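You operate a simulated robot arm through the tools that you are given. There is no shell and no other tool. Be economical: measure what you need, move in short steps, check, and stop when the job is done.

Carry out the task below with a simulated robot arm. There is one attempt and no reset: what you move stays moved.

TASK
Swap the nozzle in the vice for the one with the yellow band.
Fine: wind the vice wide open, old nozzle onto the bridge plate, clamp the new one.
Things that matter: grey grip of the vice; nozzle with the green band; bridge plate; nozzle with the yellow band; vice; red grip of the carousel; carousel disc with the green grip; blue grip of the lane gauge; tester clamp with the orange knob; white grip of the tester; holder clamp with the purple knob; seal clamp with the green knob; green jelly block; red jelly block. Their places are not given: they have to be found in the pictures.

It is judged by the outcome, as a careful person would: the job done as asked, and still so three seconds after it is handed in. It fails if anything else is knocked over, pushed out of place, dropped, spilled or broken.

THE ROBOT
A 6-joint arm with a two-finger parallel gripper, fixed in place. Base frame: the origin is at the foot of the arm, x ahead of it, y to its left, z up; the work surface is at about z = 819. Lengths are in mm, angles in rad, forces in N, time in s.
With the tool pointing down near the work surface it reaches from about 260 to 680 mm from the base axis. Its first joint turns from -1.152 to 1.152 rad. Payload 2.9 kg.
Tool frame: the origin (TCP) lies between the finger pads and is the grasp point; the fingertips stand 30 mm ahead of it; z points along the fingers, y is the line along which they close. The gripper opens to 110 mm. The fingers are 20 mm wide and 10 mm thick; the gripper's body (48 by 112 mm) begins 55 mm behind the TCP.
Orientation is that of the tool frame in the base frame, as a unit quaternion [w, x, y, z]. With the fingers straight down and closing along the base's y, the tool's x points along the base's -x, its y along +y and its z along -z.

THE INTERFACE
- The arm moves only by the tool play_rows. Its argument "increments" is a list of rows, each an object (a shift or turn left out is 0, a gripper value left out holds the last) with "hand": the opening, from 0 (shut) to 1 (fully open); "travel": the shift along the tool's x, y, z in mm, a list of three; "delta_rot": the turn, a rotation vector about the tool's x, y, z in rad, a list of three. In form: [{"hand": hand, "travel": [x, y, z], "delta_rot": [rx, ry, rz]}, ...]. A call has 1 to 20 rows; each row shifts and turns the commanded pose from where the row before left it, along the tool's axes as they then stand. A row lasts 0.2 s, in which the tool goes at most 50 mm and 0.15 rad; a call with a longer step from one row to the next is refused whole, and so is a gripper value outside its range. A pose out of reach is approached as far as the arm can. The call stops where the force on the tool passes 70 N (or 10 N more than at its start, if that is more) or the arm is blocked; 0.2 s more then pass. The fingers move at their own pace (about 108 mm/s each) and stop on an object; they squeeze with about 41 N. The grip force told is the motor's: it shows also when the fingers shut on nothing. Time passes only in rows, and 0.2 s behind the last, so rows that do not move let the fingers close. It gives the time, the measured TCP pose, the force on the tool (base axes), the opening and the grip force at its end, in the units of the frame above (readings bear some noise).
- Cameras (640 x 400 px; columns grow to the right, rows downward): "scene" is fixed at [61, 416.4, 1407.9]; the picture's right is [-0.89, -0.45, 0.00], its down [-0.15, 0.30, -0.94] and it looks along [0.42, -0.84, -0.34] (base axes); focal length 334 px, centre (320, 200). "wrist" rides on the gripper at [-36, 0, -57] in the tool frame; the picture's right is [0.00, -1.00, 0.00], its down [0.97, 0.00, -0.24] and it looks along [0.24, 0.00, 0.97] (tool axes); focal length 218 px, centre (320, 200).
- camera(camera): a new picture of that camera. No time passes.
- pixel_to_xyz(camera, pixels): for up to 12 pixels [column, row] of the newest picture of that camera ("zoom" is the newest enlarged one), the place [x, y, z] in the base frame of the surface seen there, good to about 2 mm. No time passes.
- enlarge(camera, box): a new picture of the part [left, top, right, bottom] of that camera's present view, enlarged. No time passes.
- sign_off(): hands the job in; it is judged then, once.

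Work in short steps. Measure before you move; look again where a grasp or a placing could have gone wrong, and mend it. You have 80 turns and 34 pictures in all, the two below and enlarged ones among them. Open the gripper and draw the arm clear of the work before you hand the job in, unless the task says otherwise; then end with one line.

The tools are called after ">>>" as name(argument=value, ...) on one line, values as JSON. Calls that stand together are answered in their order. play_rows: Moves the arm, as the interface text tells. Its arguments: {"type":"object","properties":{"increments":{"type":"array","items":{"type":"object","properties":{"hand":{"type":"number"},"travel":{"type":"array","items":{"type":"number"}},"delta_rot":{"type":"array","items":{"type":"number"}}}}}},"required":["increments"]} The other tools are called the same way: camera (camera) takes a picture; pixel_to_xyz (camera, pixels) gives the place of the surface under pixels of a picture; enlarge (camera, box) takes an enlarged picture of a part of a camera's view; sign_off () hands the job in.

At the start:

```text
t: 0.0
position: [399.5, -66.0, 1131.8]
ee_rot: [0.0, 0.0, 1.0, 0.0]
force: [0.8, 0.3, 1.1]
grip_width: 109.9
grasp_force: 0.1
```

scene: 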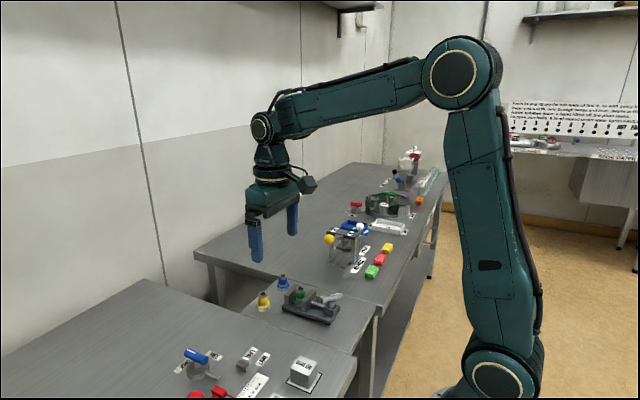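
wrist: 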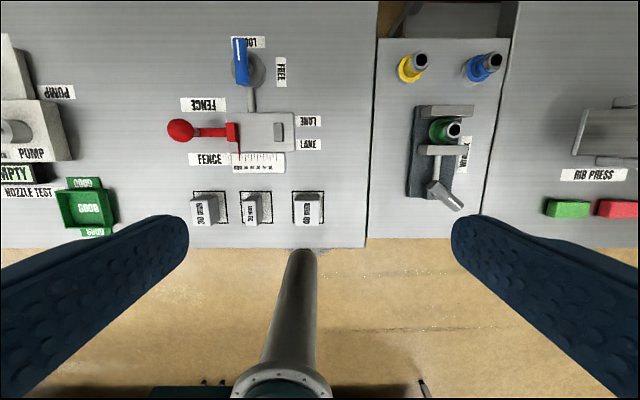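

The vice with the green nozzle is near wrist (445,135), with yellow (410,67) and blue (485,67) nozzles behind it. I'll enlarge that area.

>>> enlarge(camera="wrist", box=[360, 20, 520, 250])

>>> enlarge(camera="scene", box=[230, 250, 390, 350])

>>> pixel_to_xyz(camera="wrist", pixels=[[420, 61], [408, 78], [494, 61], [453, 130], [445, 112], [445, 150], [432, 188], [458, 205], [390, 150], [390, 220], [415, 180], [490, 200]])

```text
1.74 times, centred on (440, 135) of wrist
```

zoom: 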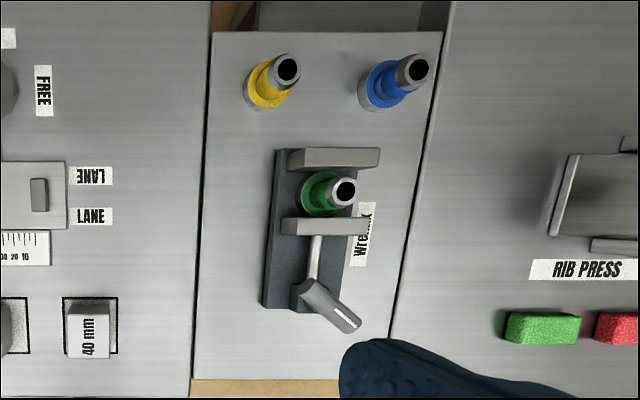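

```text
4.00 times, centred on (310, 300) of scene
```

zoom: 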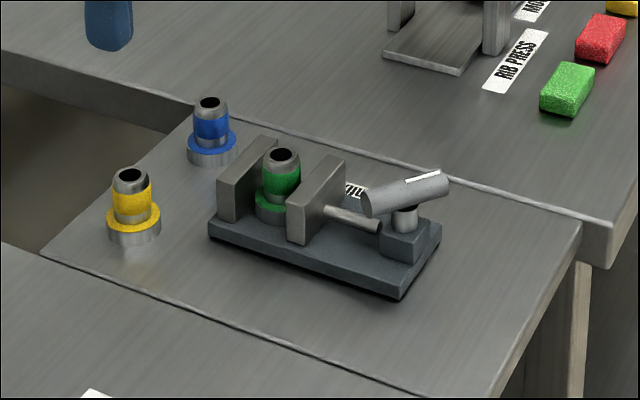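

```text
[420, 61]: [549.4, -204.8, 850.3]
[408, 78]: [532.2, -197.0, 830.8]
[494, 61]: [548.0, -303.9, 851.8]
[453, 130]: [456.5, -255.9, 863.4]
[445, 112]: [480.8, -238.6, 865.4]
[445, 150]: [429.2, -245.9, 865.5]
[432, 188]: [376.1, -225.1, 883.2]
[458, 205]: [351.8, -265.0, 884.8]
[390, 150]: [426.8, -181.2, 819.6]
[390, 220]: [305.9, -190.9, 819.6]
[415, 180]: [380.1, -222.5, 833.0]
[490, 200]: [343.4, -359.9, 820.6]
```

I'll move above the vice to see its handle and label more closely.

>>> play_rows(increments=[{"hand": 1, "travel": [0, -35, 20]}, {"travel": [0, -35, 20]}, {"travel": [0, -35, 20]}, {"travel": [0, -35, 20]}, {"travel": [0, -34, 20]}, {}])

>>> camera(camera="wrist")

```text
t: 1.4
position: [399.5, -241.0, 1031.1]
ee_rot: [0.0, 0.0, 1.0, 0.0]
force: [-0.1, -0.8, 0.3]
grip_width: 110.2
grasp_force: 0.0
```

```text
29 pictures are left
```

wrist: 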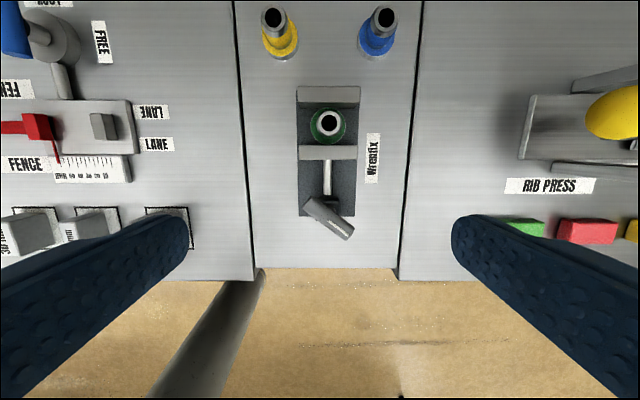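

>>> enlarge(camera="wrist", box=[248, 70, 408, 250])

>>> pixel_to_xyz(camera="wrist", pixels=[[310, 206], [347, 228], [330, 218], [318, 202], [327, 195], [327, 180], [300, 210], [328, 122], [328, 95], [328, 152], [274, 17], [383, 17]])

>>> enlarge(camera="scene", box=[290, 280, 350, 320])

```text
2.22 times, centred on (328, 160) of wrist
```

zoom: 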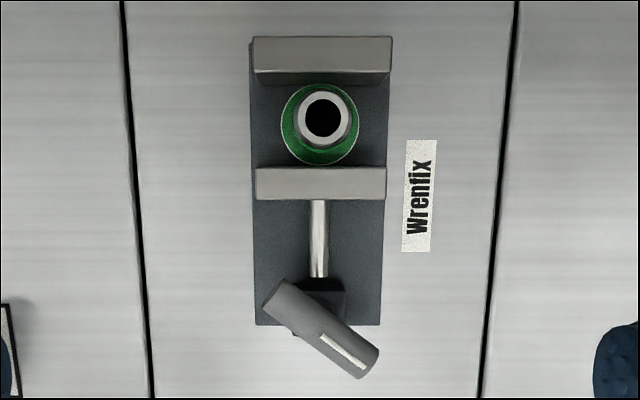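

```text
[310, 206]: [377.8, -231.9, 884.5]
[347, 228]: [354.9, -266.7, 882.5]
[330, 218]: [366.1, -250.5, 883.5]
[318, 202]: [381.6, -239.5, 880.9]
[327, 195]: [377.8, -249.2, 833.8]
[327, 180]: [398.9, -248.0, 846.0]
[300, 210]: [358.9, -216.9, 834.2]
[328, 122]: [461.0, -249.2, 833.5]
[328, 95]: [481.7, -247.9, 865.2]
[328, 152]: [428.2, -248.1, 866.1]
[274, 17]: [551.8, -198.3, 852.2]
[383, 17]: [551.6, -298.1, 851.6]
```

```text
10.00 times, centred on (320, 300) of scene
```

zoom: 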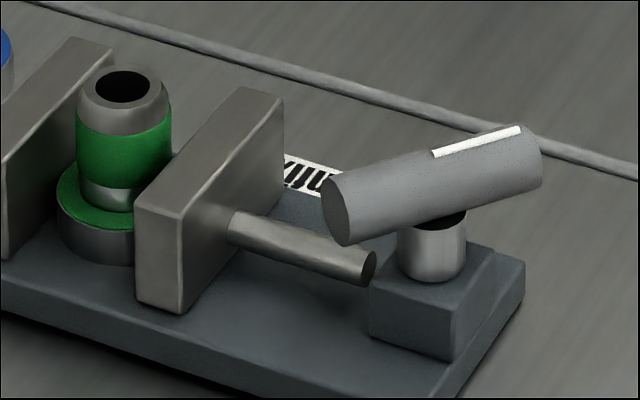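

The grip is a bar centred at about (366,-250,877) on a vertical post, lying along (0.55,0.83). I'll turn the tool so the fingers close across it, hover above it, and narrow the opening.

>>> play_rows(increments=[{"hand": 0.5, "travel": [33, -9, 0]}, {"delta_rot": [0, 0, -0.1414]}, {"delta_rot": [0, 0, -0.1414]}, {"delta_rot": [0, 0, -0.1414]}, {"delta_rot": [0, 0, -0.1414]}, {"delta_rot": [0, 0, -0.1414]}, {"delta_rot": [0, 0, -0.1414]}, {"delta_rot": [0, 0, -0.1414]}, {"travel": [0, 0, 45]}, {"travel": [0, 0, 45]}, {}])

>>> camera(camera="wrist")

```text
t: 3.8
position: [366.0, -250.4, 940.0]
ee_rot: [0.0, -0.475, 0.88, 0.0]
force: [0.3, -0.8, 0.0]
grip_width: 55.2
grasp_force: 0.0
```

```text
26 pictures are left
```

wrist: 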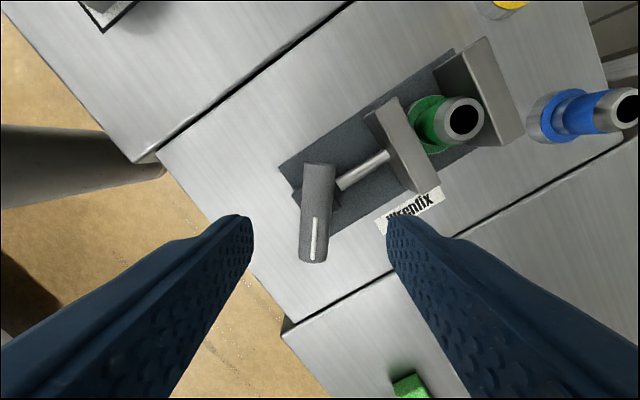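

The bar lines up with the closing gap. I'll measure its ends before descending.

>>> pixel_to_xyz(camera="wrist", pixels=[[320, 168], [317, 210], [313, 258], [300, 195], [337, 195]])

>>> play_rows(increments=[{"travel": [0, 0, 30]}, {"travel": [0, 0, 22]}, {}, {"hand": 0}, {}, {}])

```text
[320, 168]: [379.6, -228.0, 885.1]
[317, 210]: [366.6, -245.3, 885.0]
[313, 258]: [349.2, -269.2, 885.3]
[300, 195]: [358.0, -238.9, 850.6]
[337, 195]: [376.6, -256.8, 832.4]
```

```text
t: 5.2
position: [363.7, -249.2, 887.8]
ee_rot: [-0.002, -0.474, 0.88, 0.003]
force: [-14.4, 4.3, 0.6]
grip_width: 17.7
grasp_force: 45.3
```

Gripped at 17.7 mm wide with a small sideways load. I'll relieve that by shifting 2.5 mm along tool y, then test a small counter-clockwise turn.

>>> play_rows(increments=[{"travel": [0, 2.6, 0]}, {"delta_rot": [0, 0, -0.1]}, {"delta_rot": [0, 0, -0.1]}, {"delta_rot": [0, 0, -0.1]}, {}])

>>> camera(camera="wrist")

```text
t: 6.4
position: [363.6, -247.9, 886.6]
ee_rot: [0.0, -0.602, 0.799, 0.0]
force: [-3.3, -7.6, -19.2]
grip_width: 17.8
grasp_force: 45.3
```

```text
25 pictures are left
```

wrist: 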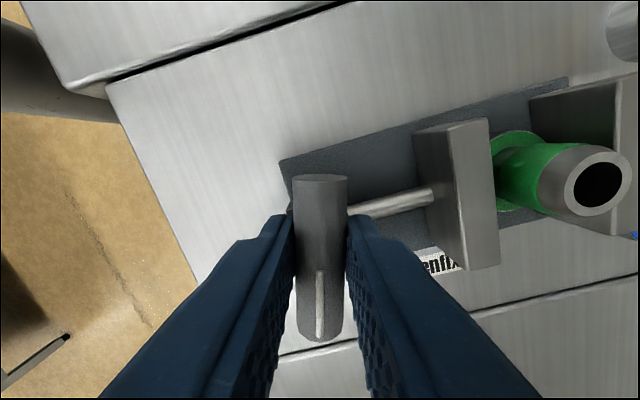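

The bar turned along with the grip. I'll check whether the jaw moved (its top centre was x≈428).

>>> pixel_to_xyz(camera="wrist", pixels=[[452, 180], [430, 165], [475, 160], [464, 200], [540, 160], [600, 180], [490, 220], [320, 185], [318, 325]])

```text
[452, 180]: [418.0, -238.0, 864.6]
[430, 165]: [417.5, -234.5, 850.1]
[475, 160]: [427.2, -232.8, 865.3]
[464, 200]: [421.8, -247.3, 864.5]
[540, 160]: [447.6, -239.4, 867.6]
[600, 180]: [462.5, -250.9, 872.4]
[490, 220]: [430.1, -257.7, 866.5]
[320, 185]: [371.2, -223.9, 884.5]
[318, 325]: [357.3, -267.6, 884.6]
```

The jaw seems to have backed off 3–4 mm (its top now spans x 417–431), so counter-clockwise opens. I'll carry on, easing down 1 mm to relieve the vertical pull.

>>> play_rows(increments=[{"travel": [0, 0, 1]}, {"delta_rot": [0, 0, -0.1]}, {"delta_rot": [0, 0, -0.1]}, {"delta_rot": [0, 0, -0.1]}, {"delta_rot": [0, 0, -0.1]}, {}])

>>> camera(camera="wrist")

```text
t: 7.8
position: [363.0, -247.5, 887.3]
ee_rot: [0.0, 0.747, -0.664, -0.002]
force: [-15.1, -1.6, 2.0]
grip_width: 19.9
grasp_force: 45.2
```

```text
24 pictures are left
```

wrist: 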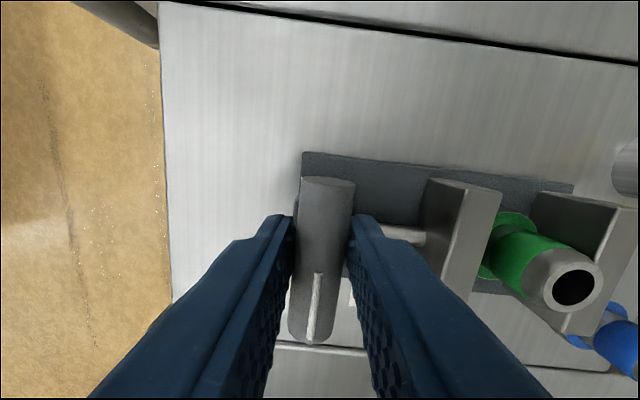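

>>> pixel_to_xyz(camera="wrist", pixels=[[448, 240], [465, 200], [498, 200], [475, 240], [330, 182], [308, 335], [500, 222], [493, 265]])

>>> enlarge(camera="scene", box=[250, 260, 370, 335])

```text
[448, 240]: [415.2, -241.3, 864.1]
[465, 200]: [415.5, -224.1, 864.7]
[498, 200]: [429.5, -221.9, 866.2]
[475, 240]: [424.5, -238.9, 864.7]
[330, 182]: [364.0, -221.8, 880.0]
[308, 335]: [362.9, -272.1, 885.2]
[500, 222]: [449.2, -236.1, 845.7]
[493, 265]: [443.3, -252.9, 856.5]
```

```text
5.33 times, centred on (310, 298) of scene
```

zoom: 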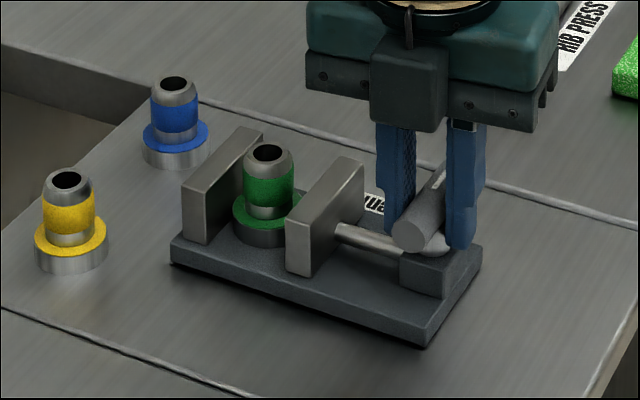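

The bar is lagging the fingers (grip width 19.9) and has turned about 0.56 rad in all. I'll release to see where the bar rests and whether it holds.

>>> play_rows(increments=[{"hand": 0.4}, {}, {"travel": [0, 0, -30]}, {}])

>>> camera(camera="wrist")

>>> pixel_to_xyz(camera="wrist", pixels=[[320, 185], [320, 255], [325, 170], [312, 250], [440, 190], [420, 185], [450, 185], [300, 210], [345, 200]])

```text
t: 8.8
position: [361.8, -247.9, 917.7]
ee_rot: [0.0, 0.748, -0.664, 0.0]
force: [-0.8, 0.5, -0.3]
grip_width: 43.9
grasp_force: 0.0
```

```text
22 pictures are left
```

wrist: 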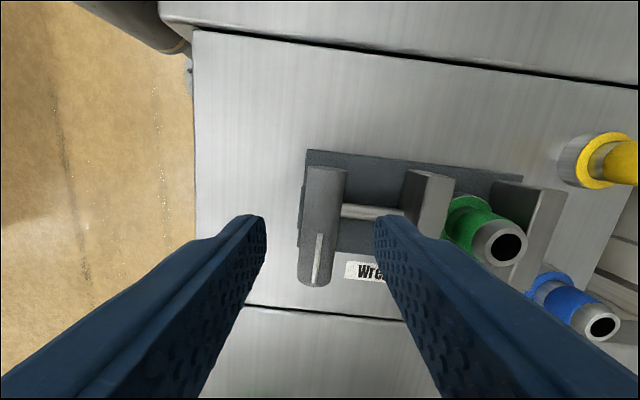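

```text
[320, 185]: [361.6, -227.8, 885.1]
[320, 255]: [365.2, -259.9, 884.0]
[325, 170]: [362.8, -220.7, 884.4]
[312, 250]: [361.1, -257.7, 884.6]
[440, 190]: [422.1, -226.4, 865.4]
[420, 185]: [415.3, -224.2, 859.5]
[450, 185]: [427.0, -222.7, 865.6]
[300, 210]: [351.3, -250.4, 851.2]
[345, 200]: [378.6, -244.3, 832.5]
```

The bar stayed put at about 91°, centred near (363.5,-247). I'll regrip aligned with it and push on, to tell an end stop from a slip.

>>> play_rows(increments=[{"delta_rot": [0, 0, 0.1], "travel": [0, -1.5, 0]}, {"travel": [0, 0, 30]}, {"hand": 0}, {}, {}, {"delta_rot": [0, 0, -0.08]}, {"delta_rot": [0, 0, -0.08]}, {}])

```text
t: 10.6
position: [363.4, -247.1, 886.5]
ee_rot: [0.001, 0.767, -0.641, -0.001]
force: [-20.5, 5.0, 11.3]
grip_width: 21.4
grasp_force: 45.1
```

The bar will not go past 90° (width rose to 21.4), which looks like the open end stop. I'll release, rise, turn back, and inspect the jaw gap.

>>> play_rows(increments=[{"hand": 0.4}, {}, {"travel": [0, 0, -50]}, {"travel": [0, 0, -50], "hand": 0.6}, {"delta_rot": [0, 0, 0.15]}, {"delta_rot": [0, 0, 0.15]}, {"delta_rot": [0, 0, 0.15]}, {"delta_rot": [0, 0, 0.15]}, {"delta_rot": [0, 0, 0.15]}, {"delta_rot": [0, 0, 0.15]}, {"delta_rot": [0, 0, 0.15]}, {"delta_rot": [0, 0, 0.15]}, {"delta_rot": [0, 0, 0.15]}, {"delta_rot": [0, 0, 0.15]}, {"delta_rot": [0, 0, 0.15]}, {"delta_rot": [0, 0, 0.1]}, {"travel": [-45, 0, 0]}, {"travel": [-45, 0, 0]}, {}])

>>> camera(camera="wrist")

```text
t: 14.6
position: [454.6, -247.7, 989.5]
ee_rot: [0.0, 0.001, 1.0, 0.0]
force: [-0.7, -0.8, 0.8]
grip_width: 66.3
grasp_force: 0.2
```

```text
21 pictures are left
```

wrist: 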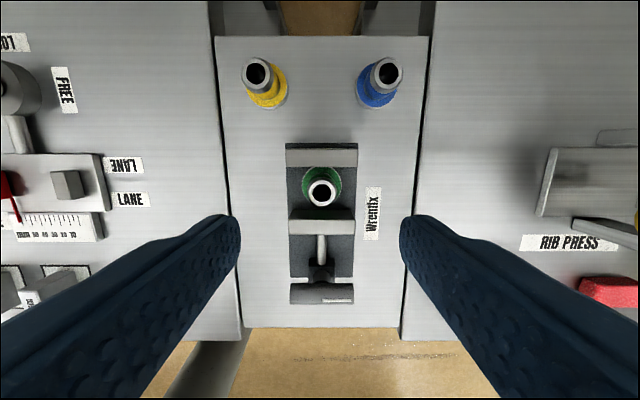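

>>> enlarge(camera="wrist", box=[272, 135, 372, 240])

>>> pixel_to_xyz(camera="wrist", pixels=[[300, 163], [300, 175], [300, 190], [300, 205], [300, 212], [350, 185], [322, 172], [310, 193], [334, 193], [322, 182], [321, 205]])

```text
3.81 times, centred on (322, 188) of wrist
```

zoom: 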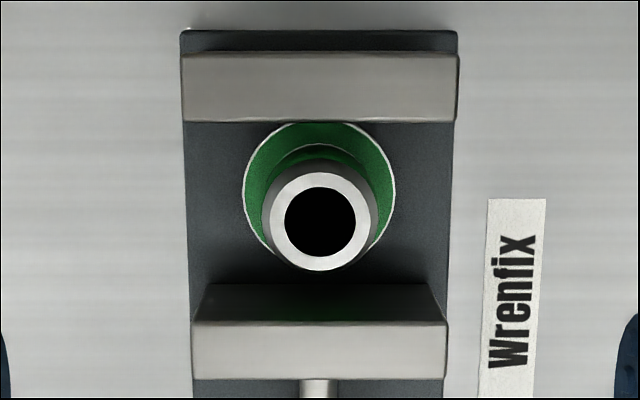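

```text
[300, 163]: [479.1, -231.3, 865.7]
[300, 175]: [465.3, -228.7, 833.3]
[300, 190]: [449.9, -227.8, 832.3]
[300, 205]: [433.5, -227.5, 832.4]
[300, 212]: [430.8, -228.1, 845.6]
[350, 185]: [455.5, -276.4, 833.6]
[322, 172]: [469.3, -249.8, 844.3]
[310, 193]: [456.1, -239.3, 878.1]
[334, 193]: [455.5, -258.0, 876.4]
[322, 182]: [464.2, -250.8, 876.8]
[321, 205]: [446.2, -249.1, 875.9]
```

The jaw gap is now x 430–472 and the green nozzle is free at about (455,-249), top z≈877. I'll lower the open fingers around its band, with the tips just above the flange, and close.

>>> play_rows(increments=[{"travel": [0, -1.5, 40]}, {"travel": [0, 0, 40]}, {"travel": [0, 0, 31]}, {}, {"hand": 0}, {}, {}])

>>> pixel_to_xyz(camera="wrist", pixels=[[232, 195], [224, 195], [258, 190], [285, 190], [425, 190], [263, 100], [250, 68], [265, 80]])

```text
t: 16.2
position: [453.8, -248.8, 881.0]
ee_rot: [0.0, 0.0, 1.0, 0.001]
force: [-0.5, 0.8, -0.7]
grip_width: 25.6
grasp_force: 41.2
```

```text
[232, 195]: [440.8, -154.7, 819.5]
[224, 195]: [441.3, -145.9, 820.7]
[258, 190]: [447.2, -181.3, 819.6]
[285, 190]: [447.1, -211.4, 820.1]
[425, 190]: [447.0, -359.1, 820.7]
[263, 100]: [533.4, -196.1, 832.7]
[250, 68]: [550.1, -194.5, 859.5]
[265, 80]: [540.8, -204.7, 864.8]
```

Gripped the green nozzle (25.6 mm). I'll lift it 60 mm and carry it to the free strip of plate at about (447,-188).

>>> play_rows(increments=[{"travel": [0, 0, -30]}, {"travel": [0, 0, -30]}, {}, {"travel": [2, 31, 0]}, {"travel": [2, 30, 0]}, {}, {"travel": [0, 0, 30]}, {"travel": [0, 0, 30]}, {"travel": [0, 0, 8]}, {}])

>>> enlarge(camera="scene", box=[230, 260, 350, 335])

```text
t: 18.4
position: [450.7, -188.0, 867.6]
ee_rot: [-0.001, 0.0, 1.0, 0.0]
force: [0.2, 0.1, -1.8]
grip_width: 25.2
grasp_force: 41.2
```

```text
5.33 times, centred on (290, 298) of scene
```

zoom: 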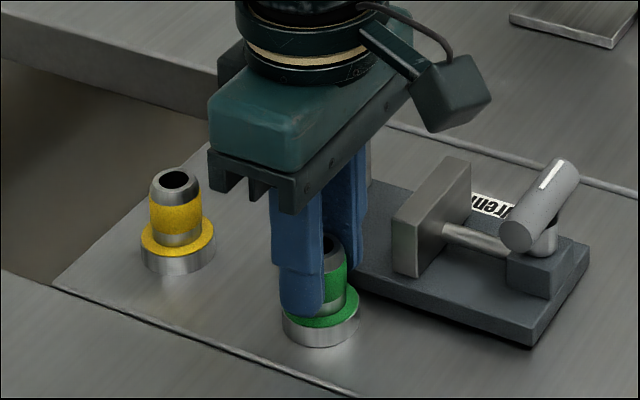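

The nozzle hangs just above the plate. I'll lower it in small steps until contact.

>>> play_rows(increments=[{"travel": [0, 0, 2]}, {"travel": [0, 0, 1.5]}, {"travel": [0, 0, 1]}, {}])

```text
t: 19.4
position: [451.7, -187.7, 867.5]
ee_rot: [0.001, -0.001, 1.0, 0.0]
force: [-15.3, 3.9, 46.3]
grip_width: 25.0
grasp_force: 40.8
```

It is on the plate (46 N). I'll ease up 2 mm, open slightly, and rise.

>>> play_rows(increments=[{"travel": [0, 0, -1.5]}, {}, {"hand": 0.36}, {}, {"travel": [0, 0, -20]}, {"travel": [0, 0, -40]}, {"travel": [0, 0, -30]}, {}])

>>> camera(camera="wrist")

>>> enlarge(camera="scene", box=[230, 260, 350, 335])

```text
t: 21.2
position: [450.5, -185.3, 955.5]
ee_rot: [0.0, 0.0, 1.0, 0.0]
force: [0.7, -0.3, 0.5]
grip_width: 39.7
grasp_force: 0.0
```

```text
18 pictures are left
```

wrist: 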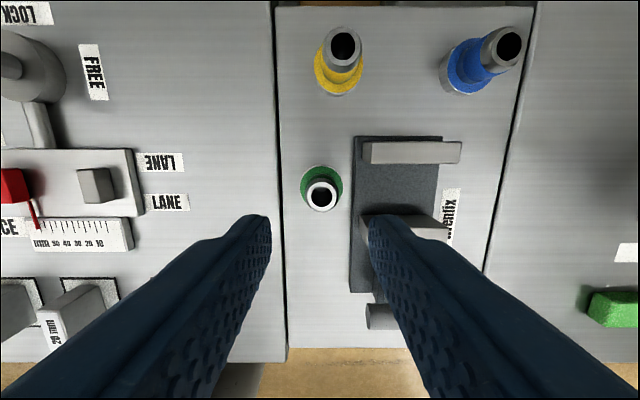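

```text
5.33 times, centred on (290, 298) of scene
```

zoom: 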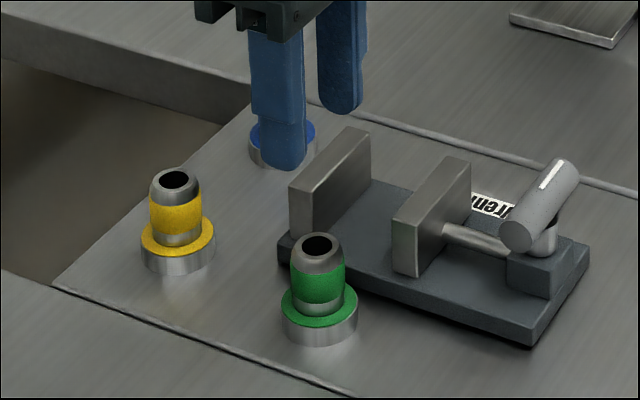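

The green nozzle stands upright on the plate. Next I'll measure the yellow one's rim at wrist (343,46).

>>> pixel_to_xyz(camera="wrist", pixels=[[328, 40], [358, 44], [343, 61], [342, 29], [318, 70], [362, 70], [337, 91], [308, 195], [338, 193], [321, 210], [321, 180]])

>>> enlarge(camera="wrist", box=[290, 10, 400, 110])

```text
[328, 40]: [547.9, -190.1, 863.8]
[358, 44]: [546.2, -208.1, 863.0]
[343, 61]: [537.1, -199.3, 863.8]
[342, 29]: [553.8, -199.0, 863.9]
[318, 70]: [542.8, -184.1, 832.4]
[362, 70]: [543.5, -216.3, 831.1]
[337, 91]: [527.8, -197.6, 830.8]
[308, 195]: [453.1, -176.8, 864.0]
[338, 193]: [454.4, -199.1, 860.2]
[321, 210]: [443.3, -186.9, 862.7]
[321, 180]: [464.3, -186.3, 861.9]
```

```text
4.00 times, centred on (345, 60) of wrist
```

zoom: 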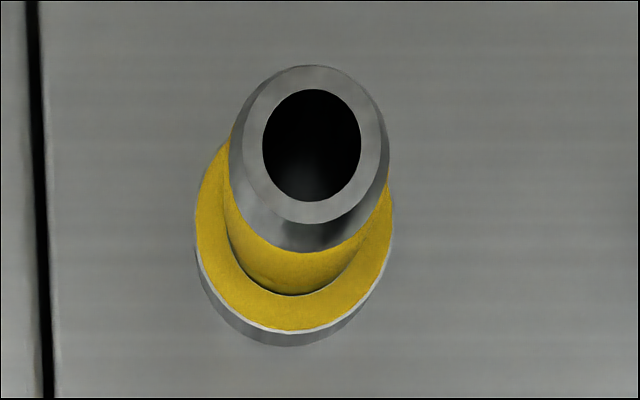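

The yellow nozzle is centred at about (545.5,-199.7), rim z 864. I'll move over it and descend with the fingers half open.

>>> play_rows(increments=[{"travel": [-47, -6, 0], "hand": 0.55}, {"travel": [-47.5, -6, 0]}, {}, {"travel": [0, 0, 30]}, {"travel": [0, 0, 30]}, {"travel": [0, 0, 20]}, {}])

```text
t: 22.8
position: [545.1, -200.1, 875.7]
ee_rot: [0.0, 0.0, 1.0, 0.0]
force: [-0.6, 0.7, -0.4]
grip_width: 60.3
grasp_force: 0.0
```

>>> play_rows(increments=[{"travel": [0, 0, 9]}, {}, {"hand": 0}, {}, {}])

>>> enlarge(camera="scene", box=[230, 260, 350, 335])

```text
t: 24.0
position: [546.3, -201.3, 865.7]
ee_rot: [-0.001, 0.0, 1.0, 0.0]
force: [0.2, 0.7, 0.1]
grip_width: 25.8
grasp_force: 40.5
```

```text
5.33 times, centred on (290, 298) of scene
```

zoom: 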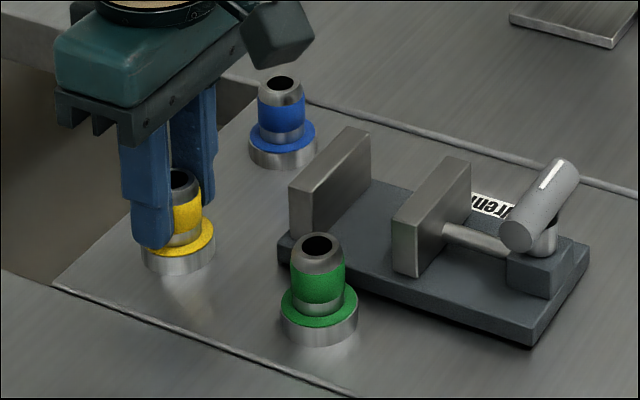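

Gripped yellow (25.8 mm). I'll lift it 66 mm, shift sideways, then bring it over the jaw gap.

>>> play_rows(increments=[{"travel": [0, 0, -33]}, {"travel": [0, 0, -33]}, {}, {"travel": [0, -24, 0]}, {"travel": [0, -24, 0]}, {"travel": [31, 0, 0]}, {"travel": [31, 0, 0]}, {"travel": [31, 0, 0]}, {}, {}])

>>> camera(camera="wrist")

>>> enlarge(camera="scene", box=[230, 260, 350, 335])

```text
t: 26.2
position: [452.9, -249.4, 933.8]
ee_rot: [0.0, 0.0, 1.0, 0.0]
force: [0.2, -0.3, -1.7]
grip_width: 24.9
grasp_force: 41.4
```

```text
14 pictures are left
```

wrist: 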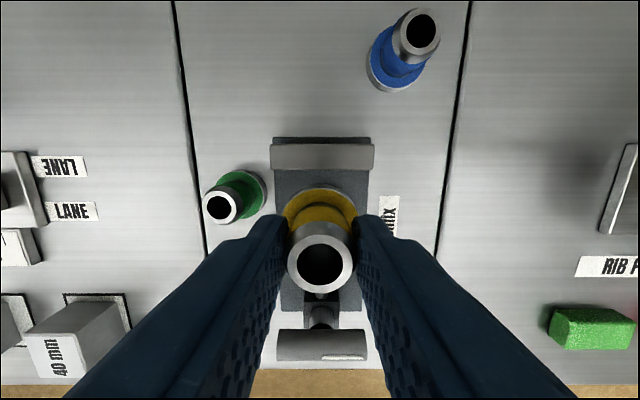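

```text
5.33 times, centred on (290, 298) of scene
```

zoom: 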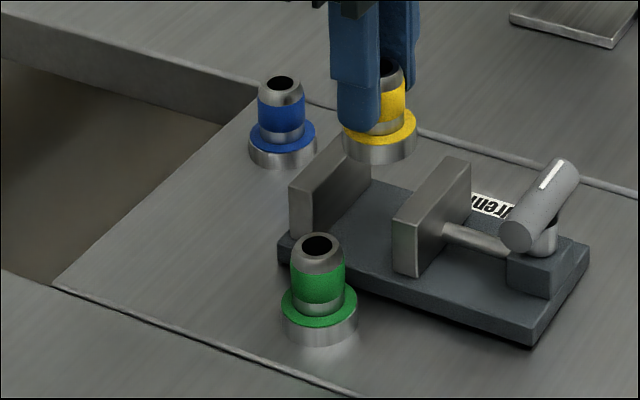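

>>> pixel_to_xyz(camera="wrist", pixels=[[320, 240], [320, 289], [291, 262], [351, 262], [320, 190], [295, 168], [345, 168], [295, 155]])

```text
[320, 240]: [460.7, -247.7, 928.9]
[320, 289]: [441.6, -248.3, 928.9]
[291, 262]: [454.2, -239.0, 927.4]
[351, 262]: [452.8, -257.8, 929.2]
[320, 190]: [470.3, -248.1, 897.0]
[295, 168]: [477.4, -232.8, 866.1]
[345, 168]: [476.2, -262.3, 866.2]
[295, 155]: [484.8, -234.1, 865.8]
```

The nozzle is centred at about (453,-248), between the jaws (430–472). I'll shift 1 mm off the fixed jaw and lower it.

>>> play_rows(increments=[{"travel": [1, 0, 0]}, {"travel": [0, 0, 16]}, {"travel": [0, 0, 16]}, {"travel": [0, 0, 12]}, {}])

>>> enlarge(camera="scene", box=[270, 265, 350, 315])

```text
t: 27.4
position: [452.0, -247.1, 890.9]
ee_rot: [0.001, 0.0, 1.0, 0.001]
force: [1.0, 0.2, -1.7]
grip_width: 25.1
grasp_force: 41.0
```

```text
8.00 times, centred on (310, 290) of scene
```

zoom: 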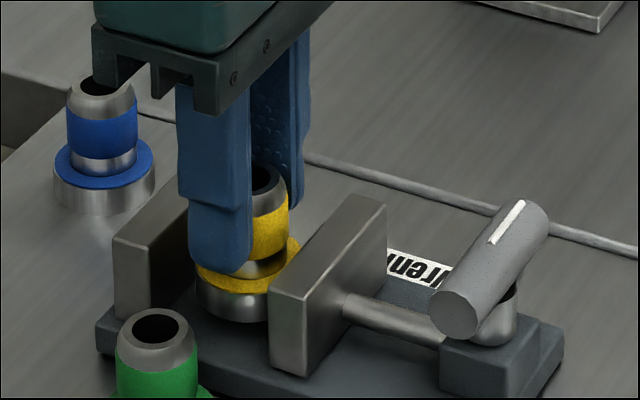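

It is clear between the jaws. I'll lower it to the base in fine steps.

>>> play_rows(increments=[{"travel": [0, 0, 3]}, {"travel": [0, 0, 2]}, {"travel": [0, 0, 1.5]}, {"travel": [0, 0, 1]}, {}])

```text
t: 28.6
position: [451.8, -247.2, 883.2]
ee_rot: [0.001, 0.0, 1.0, 0.0]
force: [-1.2, 1.2, 11.4]
grip_width: 24.9
grasp_force: 41.4
```

Contact at 11 N. I'll release and rise.

>>> play_rows(increments=[{"travel": [0, 0, 0.3]}, {"hand": 0.5}, {}, {"travel": [0, 0, -20]}, {"travel": [0, 0, -40]}, {"travel": [0, 0, -40]}, {}])

>>> camera(camera="wrist")

>>> pixel_to_xyz(camera="wrist", pixels=[[322, 178], [310, 195], [334, 195], [322, 205], [322, 290], [322, 170]])

```text
t: 30.2
position: [451.0, -249.8, 981.1]
ee_rot: [-0.001, 0.001, 1.0, 0.0]
force: [0.0, 0.1, -0.6]
grip_width: 55.2
grasp_force: 0.0
```

```text
11 pictures are left
```

wrist: 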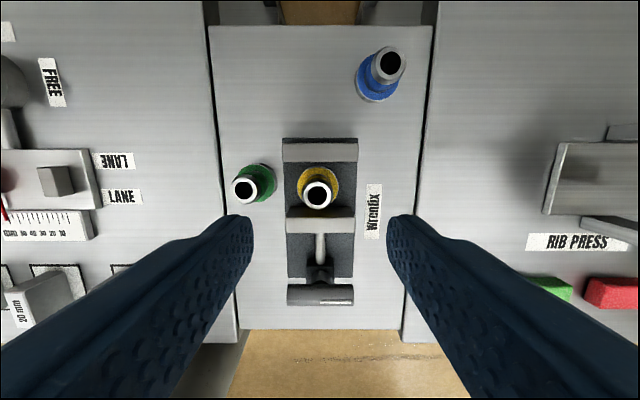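

```text
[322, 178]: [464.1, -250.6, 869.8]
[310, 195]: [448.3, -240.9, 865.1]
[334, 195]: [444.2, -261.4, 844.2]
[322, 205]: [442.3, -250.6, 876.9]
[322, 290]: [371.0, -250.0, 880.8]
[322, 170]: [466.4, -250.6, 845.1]
```

The yellow nozzle sits upright between the jaws. Now back over the grip at (363.5,-247.5), turning the tool 90° to close across the bar.

>>> play_rows(increments=[{"travel": [44, 0, 0], "hand": 0.4}, {"travel": [44, 0, 0]}, {"delta_rot": [0, 0, -0.1428]}, {"delta_rot": [0, 0, -0.1428]}, {"delta_rot": [0, 0, -0.1428]}, {"delta_rot": [0, 0, -0.1428]}, {"delta_rot": [0, 0, -0.1428]}, {"delta_rot": [0, 0, -0.1428]}, {"delta_rot": [0, 0, -0.1428]}, {"delta_rot": [0, 0, -0.1428]}, {"delta_rot": [0, 0, -0.1428]}, {"delta_rot": [0, 0, -0.1428]}, {"delta_rot": [0, 0, -0.1428]}, {"travel": [0, 0, 40]}, {}])

>>> camera(camera="wrist")

>>> pixel_to_xyz(camera="wrist", pixels=[[320, 175], [320, 210], [320, 240], [310, 200], [330, 200]])

```text
t: 33.4
position: [362.7, -249.6, 939.5]
ee_rot: [0.0, 0.708, -0.706, 0.0]
force: [0.9, 0.1, 0.5]
grip_width: 43.9
grasp_force: 0.1
```

```text
10 pictures are left
```

wrist: 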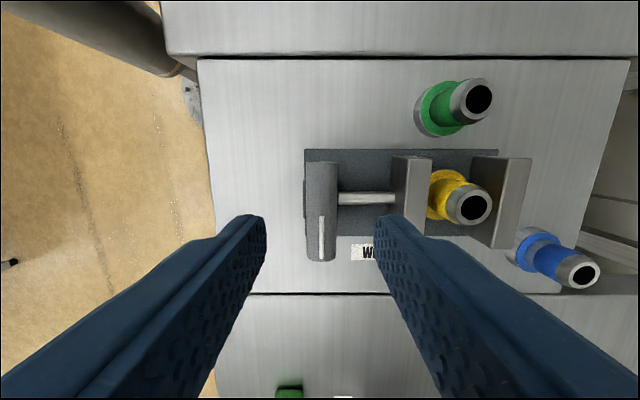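

```text
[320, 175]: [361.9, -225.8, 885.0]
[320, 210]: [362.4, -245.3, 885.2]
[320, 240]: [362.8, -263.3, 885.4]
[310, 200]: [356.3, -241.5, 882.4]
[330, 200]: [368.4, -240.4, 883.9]
```

Aligned. I'll descend, grip the bar, and turn clockwise about 0.4 rad first.

>>> play_rows(increments=[{"travel": [-1.5, 0, 30]}, {"travel": [0, 0, 22]}, {"hand": 0}, {}, {}, {"delta_rot": [0, 0, 0.1]}, {"delta_rot": [0, 0, 0.1]}, {"delta_rot": [0, 0, 0.1]}, {"delta_rot": [0, 0, 0.1]}, {}])

```text
t: 35.6
position: [364.4, -247.3, 888.8]
ee_rot: [0.0, -0.552, 0.834, -0.001]
force: [13.9, -15.2, -35.7]
grip_width: 17.9
grasp_force: 45.0
```

The bar follows, now at about 67°. I'll ease 1.5 mm down to relieve the vertical pull and continue until it stalls.

>>> play_rows(increments=[{"travel": [0, 0, 1.5]}, {"delta_rot": [0, 0, 0.08]}, {"delta_rot": [0, 0, 0.08]}, {}])

```text
t: 36.6
position: [364.6, -247.9, 887.3]
ee_rot: [0.001, -0.484, 0.875, -0.002]
force: [9.3, -14.3, -11.3]
grip_width: 17.8
grasp_force: 44.7
```

>>> play_rows(increments=[{"delta_rot": [0, 0, 0.06]}, {"delta_rot": [0, 0, 0.06]}, {}])

>>> camera(camera="wrist")

>>> enlarge(camera="scene", box=[270, 265, 350, 315])

```text
t: 37.4
position: [363.8, -246.3, 888.4]
ee_rot: [0.001, -0.43, 0.903, -0.002]
force: [12.5, -20.6, -10.2]
grip_width: 17.3
grasp_force: 44.8
```

```text
9 pictures are left
```

wrist: 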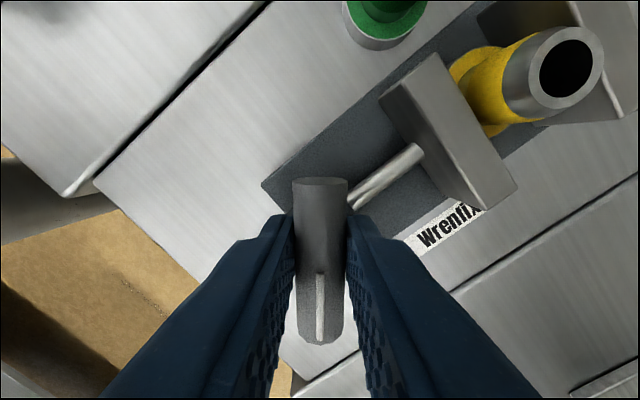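

```text
8.00 times, centred on (310, 290) of scene
```

zoom: 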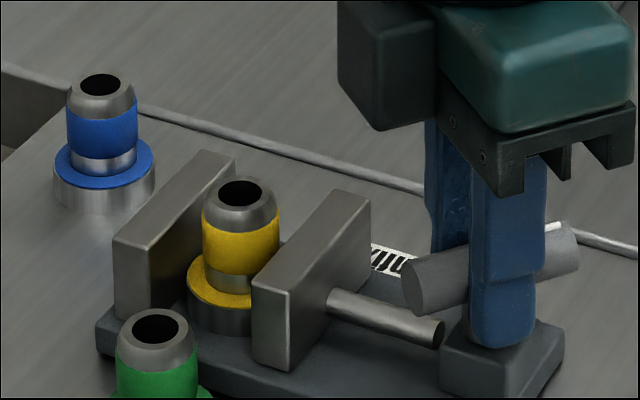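

>>> pixel_to_xyz(camera="wrist", pixels=[[432, 58], [470, 110], [465, 130], [445, 130], [475, 75], [555, 30], [600, 60]])

>>> play_rows(increments=[{"delta_rot": [0, 0, 0.06]}, {"delta_rot": [0, 0, 0.06]}, {}])

```text
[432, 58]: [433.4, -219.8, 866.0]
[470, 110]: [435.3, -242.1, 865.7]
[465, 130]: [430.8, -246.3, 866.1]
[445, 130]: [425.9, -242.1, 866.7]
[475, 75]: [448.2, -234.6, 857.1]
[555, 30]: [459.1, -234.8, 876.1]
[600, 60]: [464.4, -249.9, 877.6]
```

```text
t: 38.2
position: [365.2, -246.7, 887.5]
ee_rot: [0.002, -0.375, 0.927, -0.002]
force: [10.5, -19.9, 2.3]
grip_width: 17.7
grasp_force: 45.1
```

>>> camera(camera="wrist")

>>> enlarge(camera="wrist", box=[380, 0, 640, 200])

```text
7 pictures are left
```

wrist: 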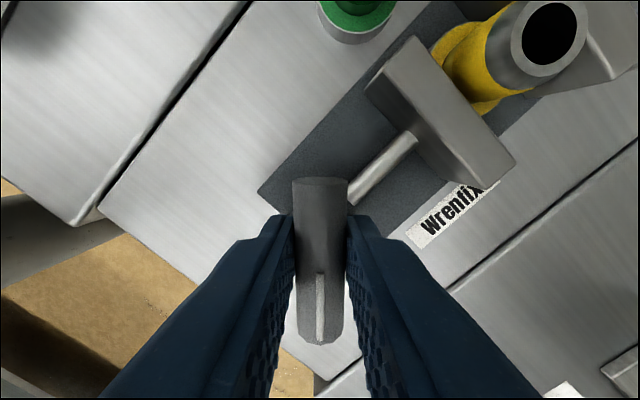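

```text
2.00 times, centred on (510, 100) of wrist
```

zoom: 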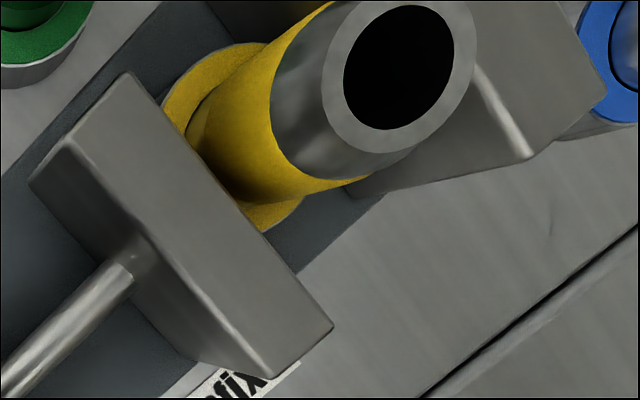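

>>> pixel_to_xyz(camera="wrist", pixels=[[420, 45], [470, 115], [450, 120], [510, 158], [435, 65], [520, 10], [550, 72], [580, 40]])

>>> play_rows(increments=[{"delta_rot": [0, 0, 0.06]}, {"delta_rot": [0, 0, 0.06]}, {}])

```text
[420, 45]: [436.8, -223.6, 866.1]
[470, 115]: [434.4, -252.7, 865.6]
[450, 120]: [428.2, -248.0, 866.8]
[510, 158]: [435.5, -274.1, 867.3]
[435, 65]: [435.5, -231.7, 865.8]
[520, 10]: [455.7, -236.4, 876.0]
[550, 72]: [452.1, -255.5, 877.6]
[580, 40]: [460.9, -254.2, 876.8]
```

```text
t: 39.0
position: [364.4, -246.8, 887.5]
ee_rot: [0.002, -0.319, 0.948, -0.003]
force: [13.4, -20.3, -0.5]
grip_width: 18.0
grasp_force: 45.1
```

No clear stall yet (tool at about 37°) and the jaw face is reaching the flange. Another small turn.

>>> play_rows(increments=[{"delta_rot": [0, 0, 0.06]}, {"delta_rot": [0, 0, 0.06]}, {}])

```text
t: 39.8
position: [367.2, -247.5, 887.3]
ee_rot: [0.003, -0.262, 0.965, -0.002]
force: [19.1, -16.6, -11.3]
grip_width: 20.0
grasp_force: 45.4
```

The width jumped to 20.0, so the bar has stalled and the clamp looks tight. I'll release, rise, and verify.

>>> play_rows(increments=[{"hand": 0.4}, {}, {"travel": [0, 0, -50]}, {"travel": [0, 0, -50]}, {"delta_rot": [0, 0, 0.15]}, {"delta_rot": [0, 0, 0.15]}, {"delta_rot": [0, 0, 0.15]}, {"delta_rot": [0, 0, 0.083]}, {"travel": [-45, 0, 0]}, {"travel": [-45, 0, 0]}, {}])

>>> enlarge(camera="wrist", box=[222, 110, 422, 310])

>>> enlarge(camera="scene", box=[260, 265, 350, 320])

```text
t: 42.2
position: [452.8, -246.7, 988.7]
ee_rot: [0.0, 0.001, 1.0, -0.001]
force: [-0.7, 0.4, 0.0]
grip_width: 43.7
grasp_force: 0.1
```

```text
2.00 times, centred on (322, 210) of wrist
```

zoom: 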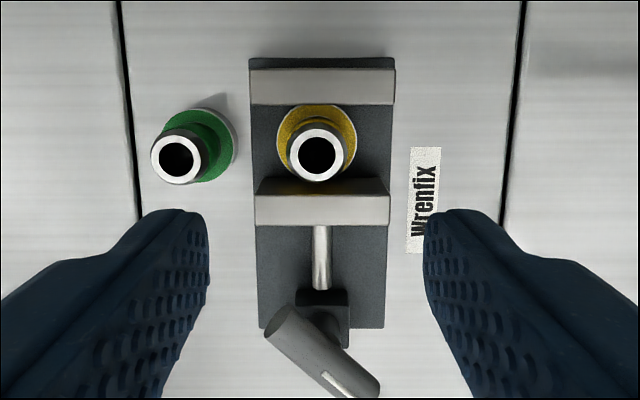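

```text
7.11 times, centred on (305, 292) of scene
```

zoom: 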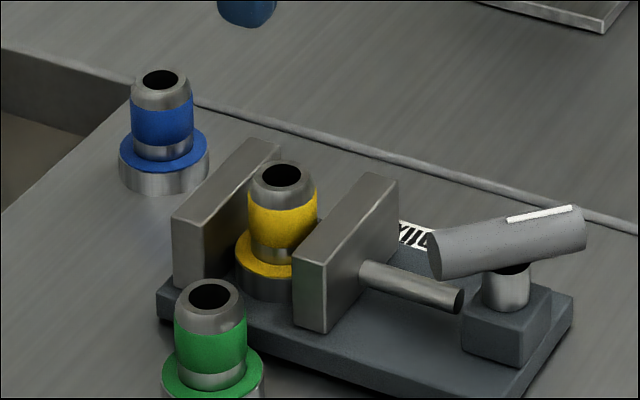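

>>> pixel_to_xyz(camera="zoom", pixels=[[430, 235], [500, 227], [575, 220]])

>>> enlarge(camera="wrist", box=[277, 135, 367, 225])

>>> pixel_to_xyz(camera="zoom", pixels=[[320, 20], [250, 100], [320, 300], [320, 340], [250, 340], [310, 180], [310, 280]])

```text
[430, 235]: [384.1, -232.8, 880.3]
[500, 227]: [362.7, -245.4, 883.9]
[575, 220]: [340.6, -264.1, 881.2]
```

```text
4.44 times, centred on (322, 180) of wrist
```

zoom: 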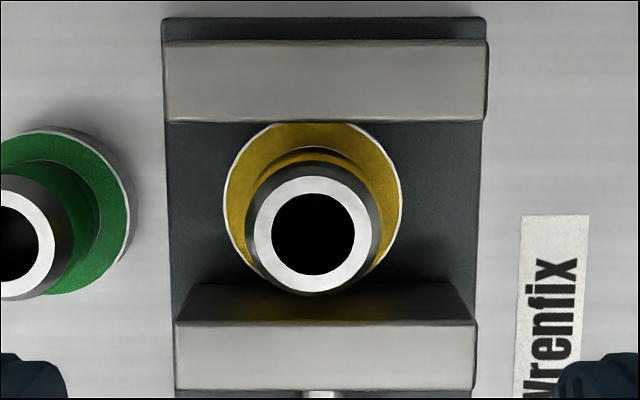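

```text
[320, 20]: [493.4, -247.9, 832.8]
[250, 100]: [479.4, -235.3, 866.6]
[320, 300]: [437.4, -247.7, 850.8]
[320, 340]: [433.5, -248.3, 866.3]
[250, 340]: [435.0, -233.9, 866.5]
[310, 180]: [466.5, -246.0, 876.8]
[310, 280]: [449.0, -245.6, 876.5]
```

The yellow flange now spans the gap (fixed face ≈472, moving face ≈437), and the bar held at 36°. To be sure it is tight, I'll regrip the bar aligned and apply a short extra turn.

>>> play_rows(increments=[{"travel": [44.5, 0, 0]}, {"travel": [44.5, 0, 0]}, {"delta_rot": [0, 0, -0.13]}, {"delta_rot": [0, 0, -0.13]}, {"delta_rot": [0, 0, -0.13]}, {"delta_rot": [0, 0, -0.13]}, {"delta_rot": [0, 0, -0.11]}, {"travel": [0, 0, 40]}, {"travel": [0, 0, 40]}, {"travel": [0, 0, 20]}, {}, {"hand": 0}, {}, {}, {}])

```text
t: 45.4
position: [364.8, -249.0, 886.7]
ee_rot: [0.001, -0.308, 0.951, -0.001]
force: [7.3, -12.7, -11.4]
grip_width: 19.0
grasp_force: 44.7
```

>>> play_rows(increments=[{"delta_rot": [0, 0, 0.06]}, {}, {"delta_rot": [0, 0, 0.06]}, {}])

```text
t: 46.4
position: [366.2, -247.6, 887.8]
ee_rot: [0.002, -0.252, 0.968, -0.001]
force: [15.8, -15.7, -16.6]
grip_width: 20.3
grasp_force: 44.9
```

Width grew as the tool turned, so the bar does not move further and the clamp is tight. I'll release, draw clear, and take a final look.

>>> play_rows(increments=[{"hand": 0.4}, {}, {"travel": [0, 0, -50]}, {"travel": [0, 0, -50]}, {"travel": [0, 0, -50]}, {"travel": [0, 0, -50]}, {"delta_rot": [0, 0, 0.15], "hand": 1}, {"delta_rot": [0, 0, 0.15]}, {"delta_rot": [0, 0, 0.15]}, {"delta_rot": [0, 0, 0.06]}, {"travel": [-30, 30, -20]}, {"travel": [0, 40, -20]}, {"travel": [0, 40, 0]}, {}, {}])

>>> enlarge(camera="scene", box=[240, 255, 360, 330])

>>> camera(camera="wrist")

```text
t: 49.6
position: [393.9, -136.9, 1128.2]
ee_rot: [0.0, 0.001, 1.0, 0.001]
force: [-0.4, -0.7, 0.5]
grip_width: 109.9
grasp_force: 0.0
```

```text
5.33 times, centred on (300, 292) of scene
```

zoom: 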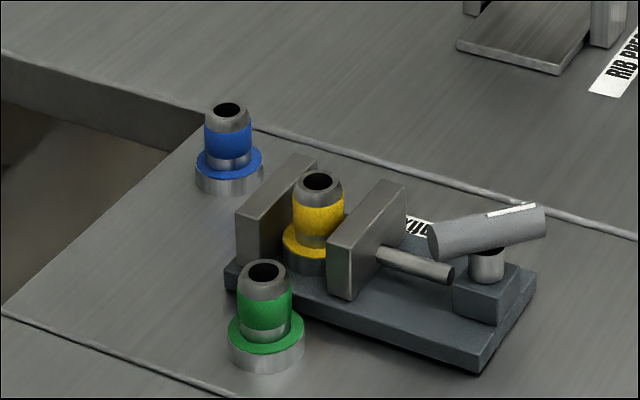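

```text
1 pictures are left
```

wrist: 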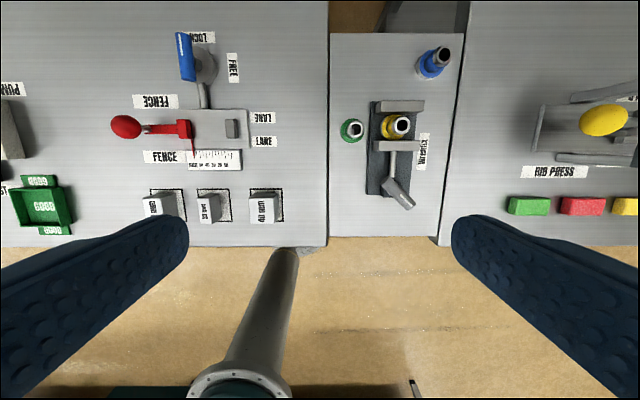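

The yellow nozzle is clamped, the green one stands on the plate, and nothing else has moved. The arm is clear, so I'm handing in.

>>> sign_off()

```text
The job is handed in.
```

The vice was wound open to its stop, the green-band nozzle now stands upright on the bridge plate, and the yellow-band nozzle is clamped tight in the vice.
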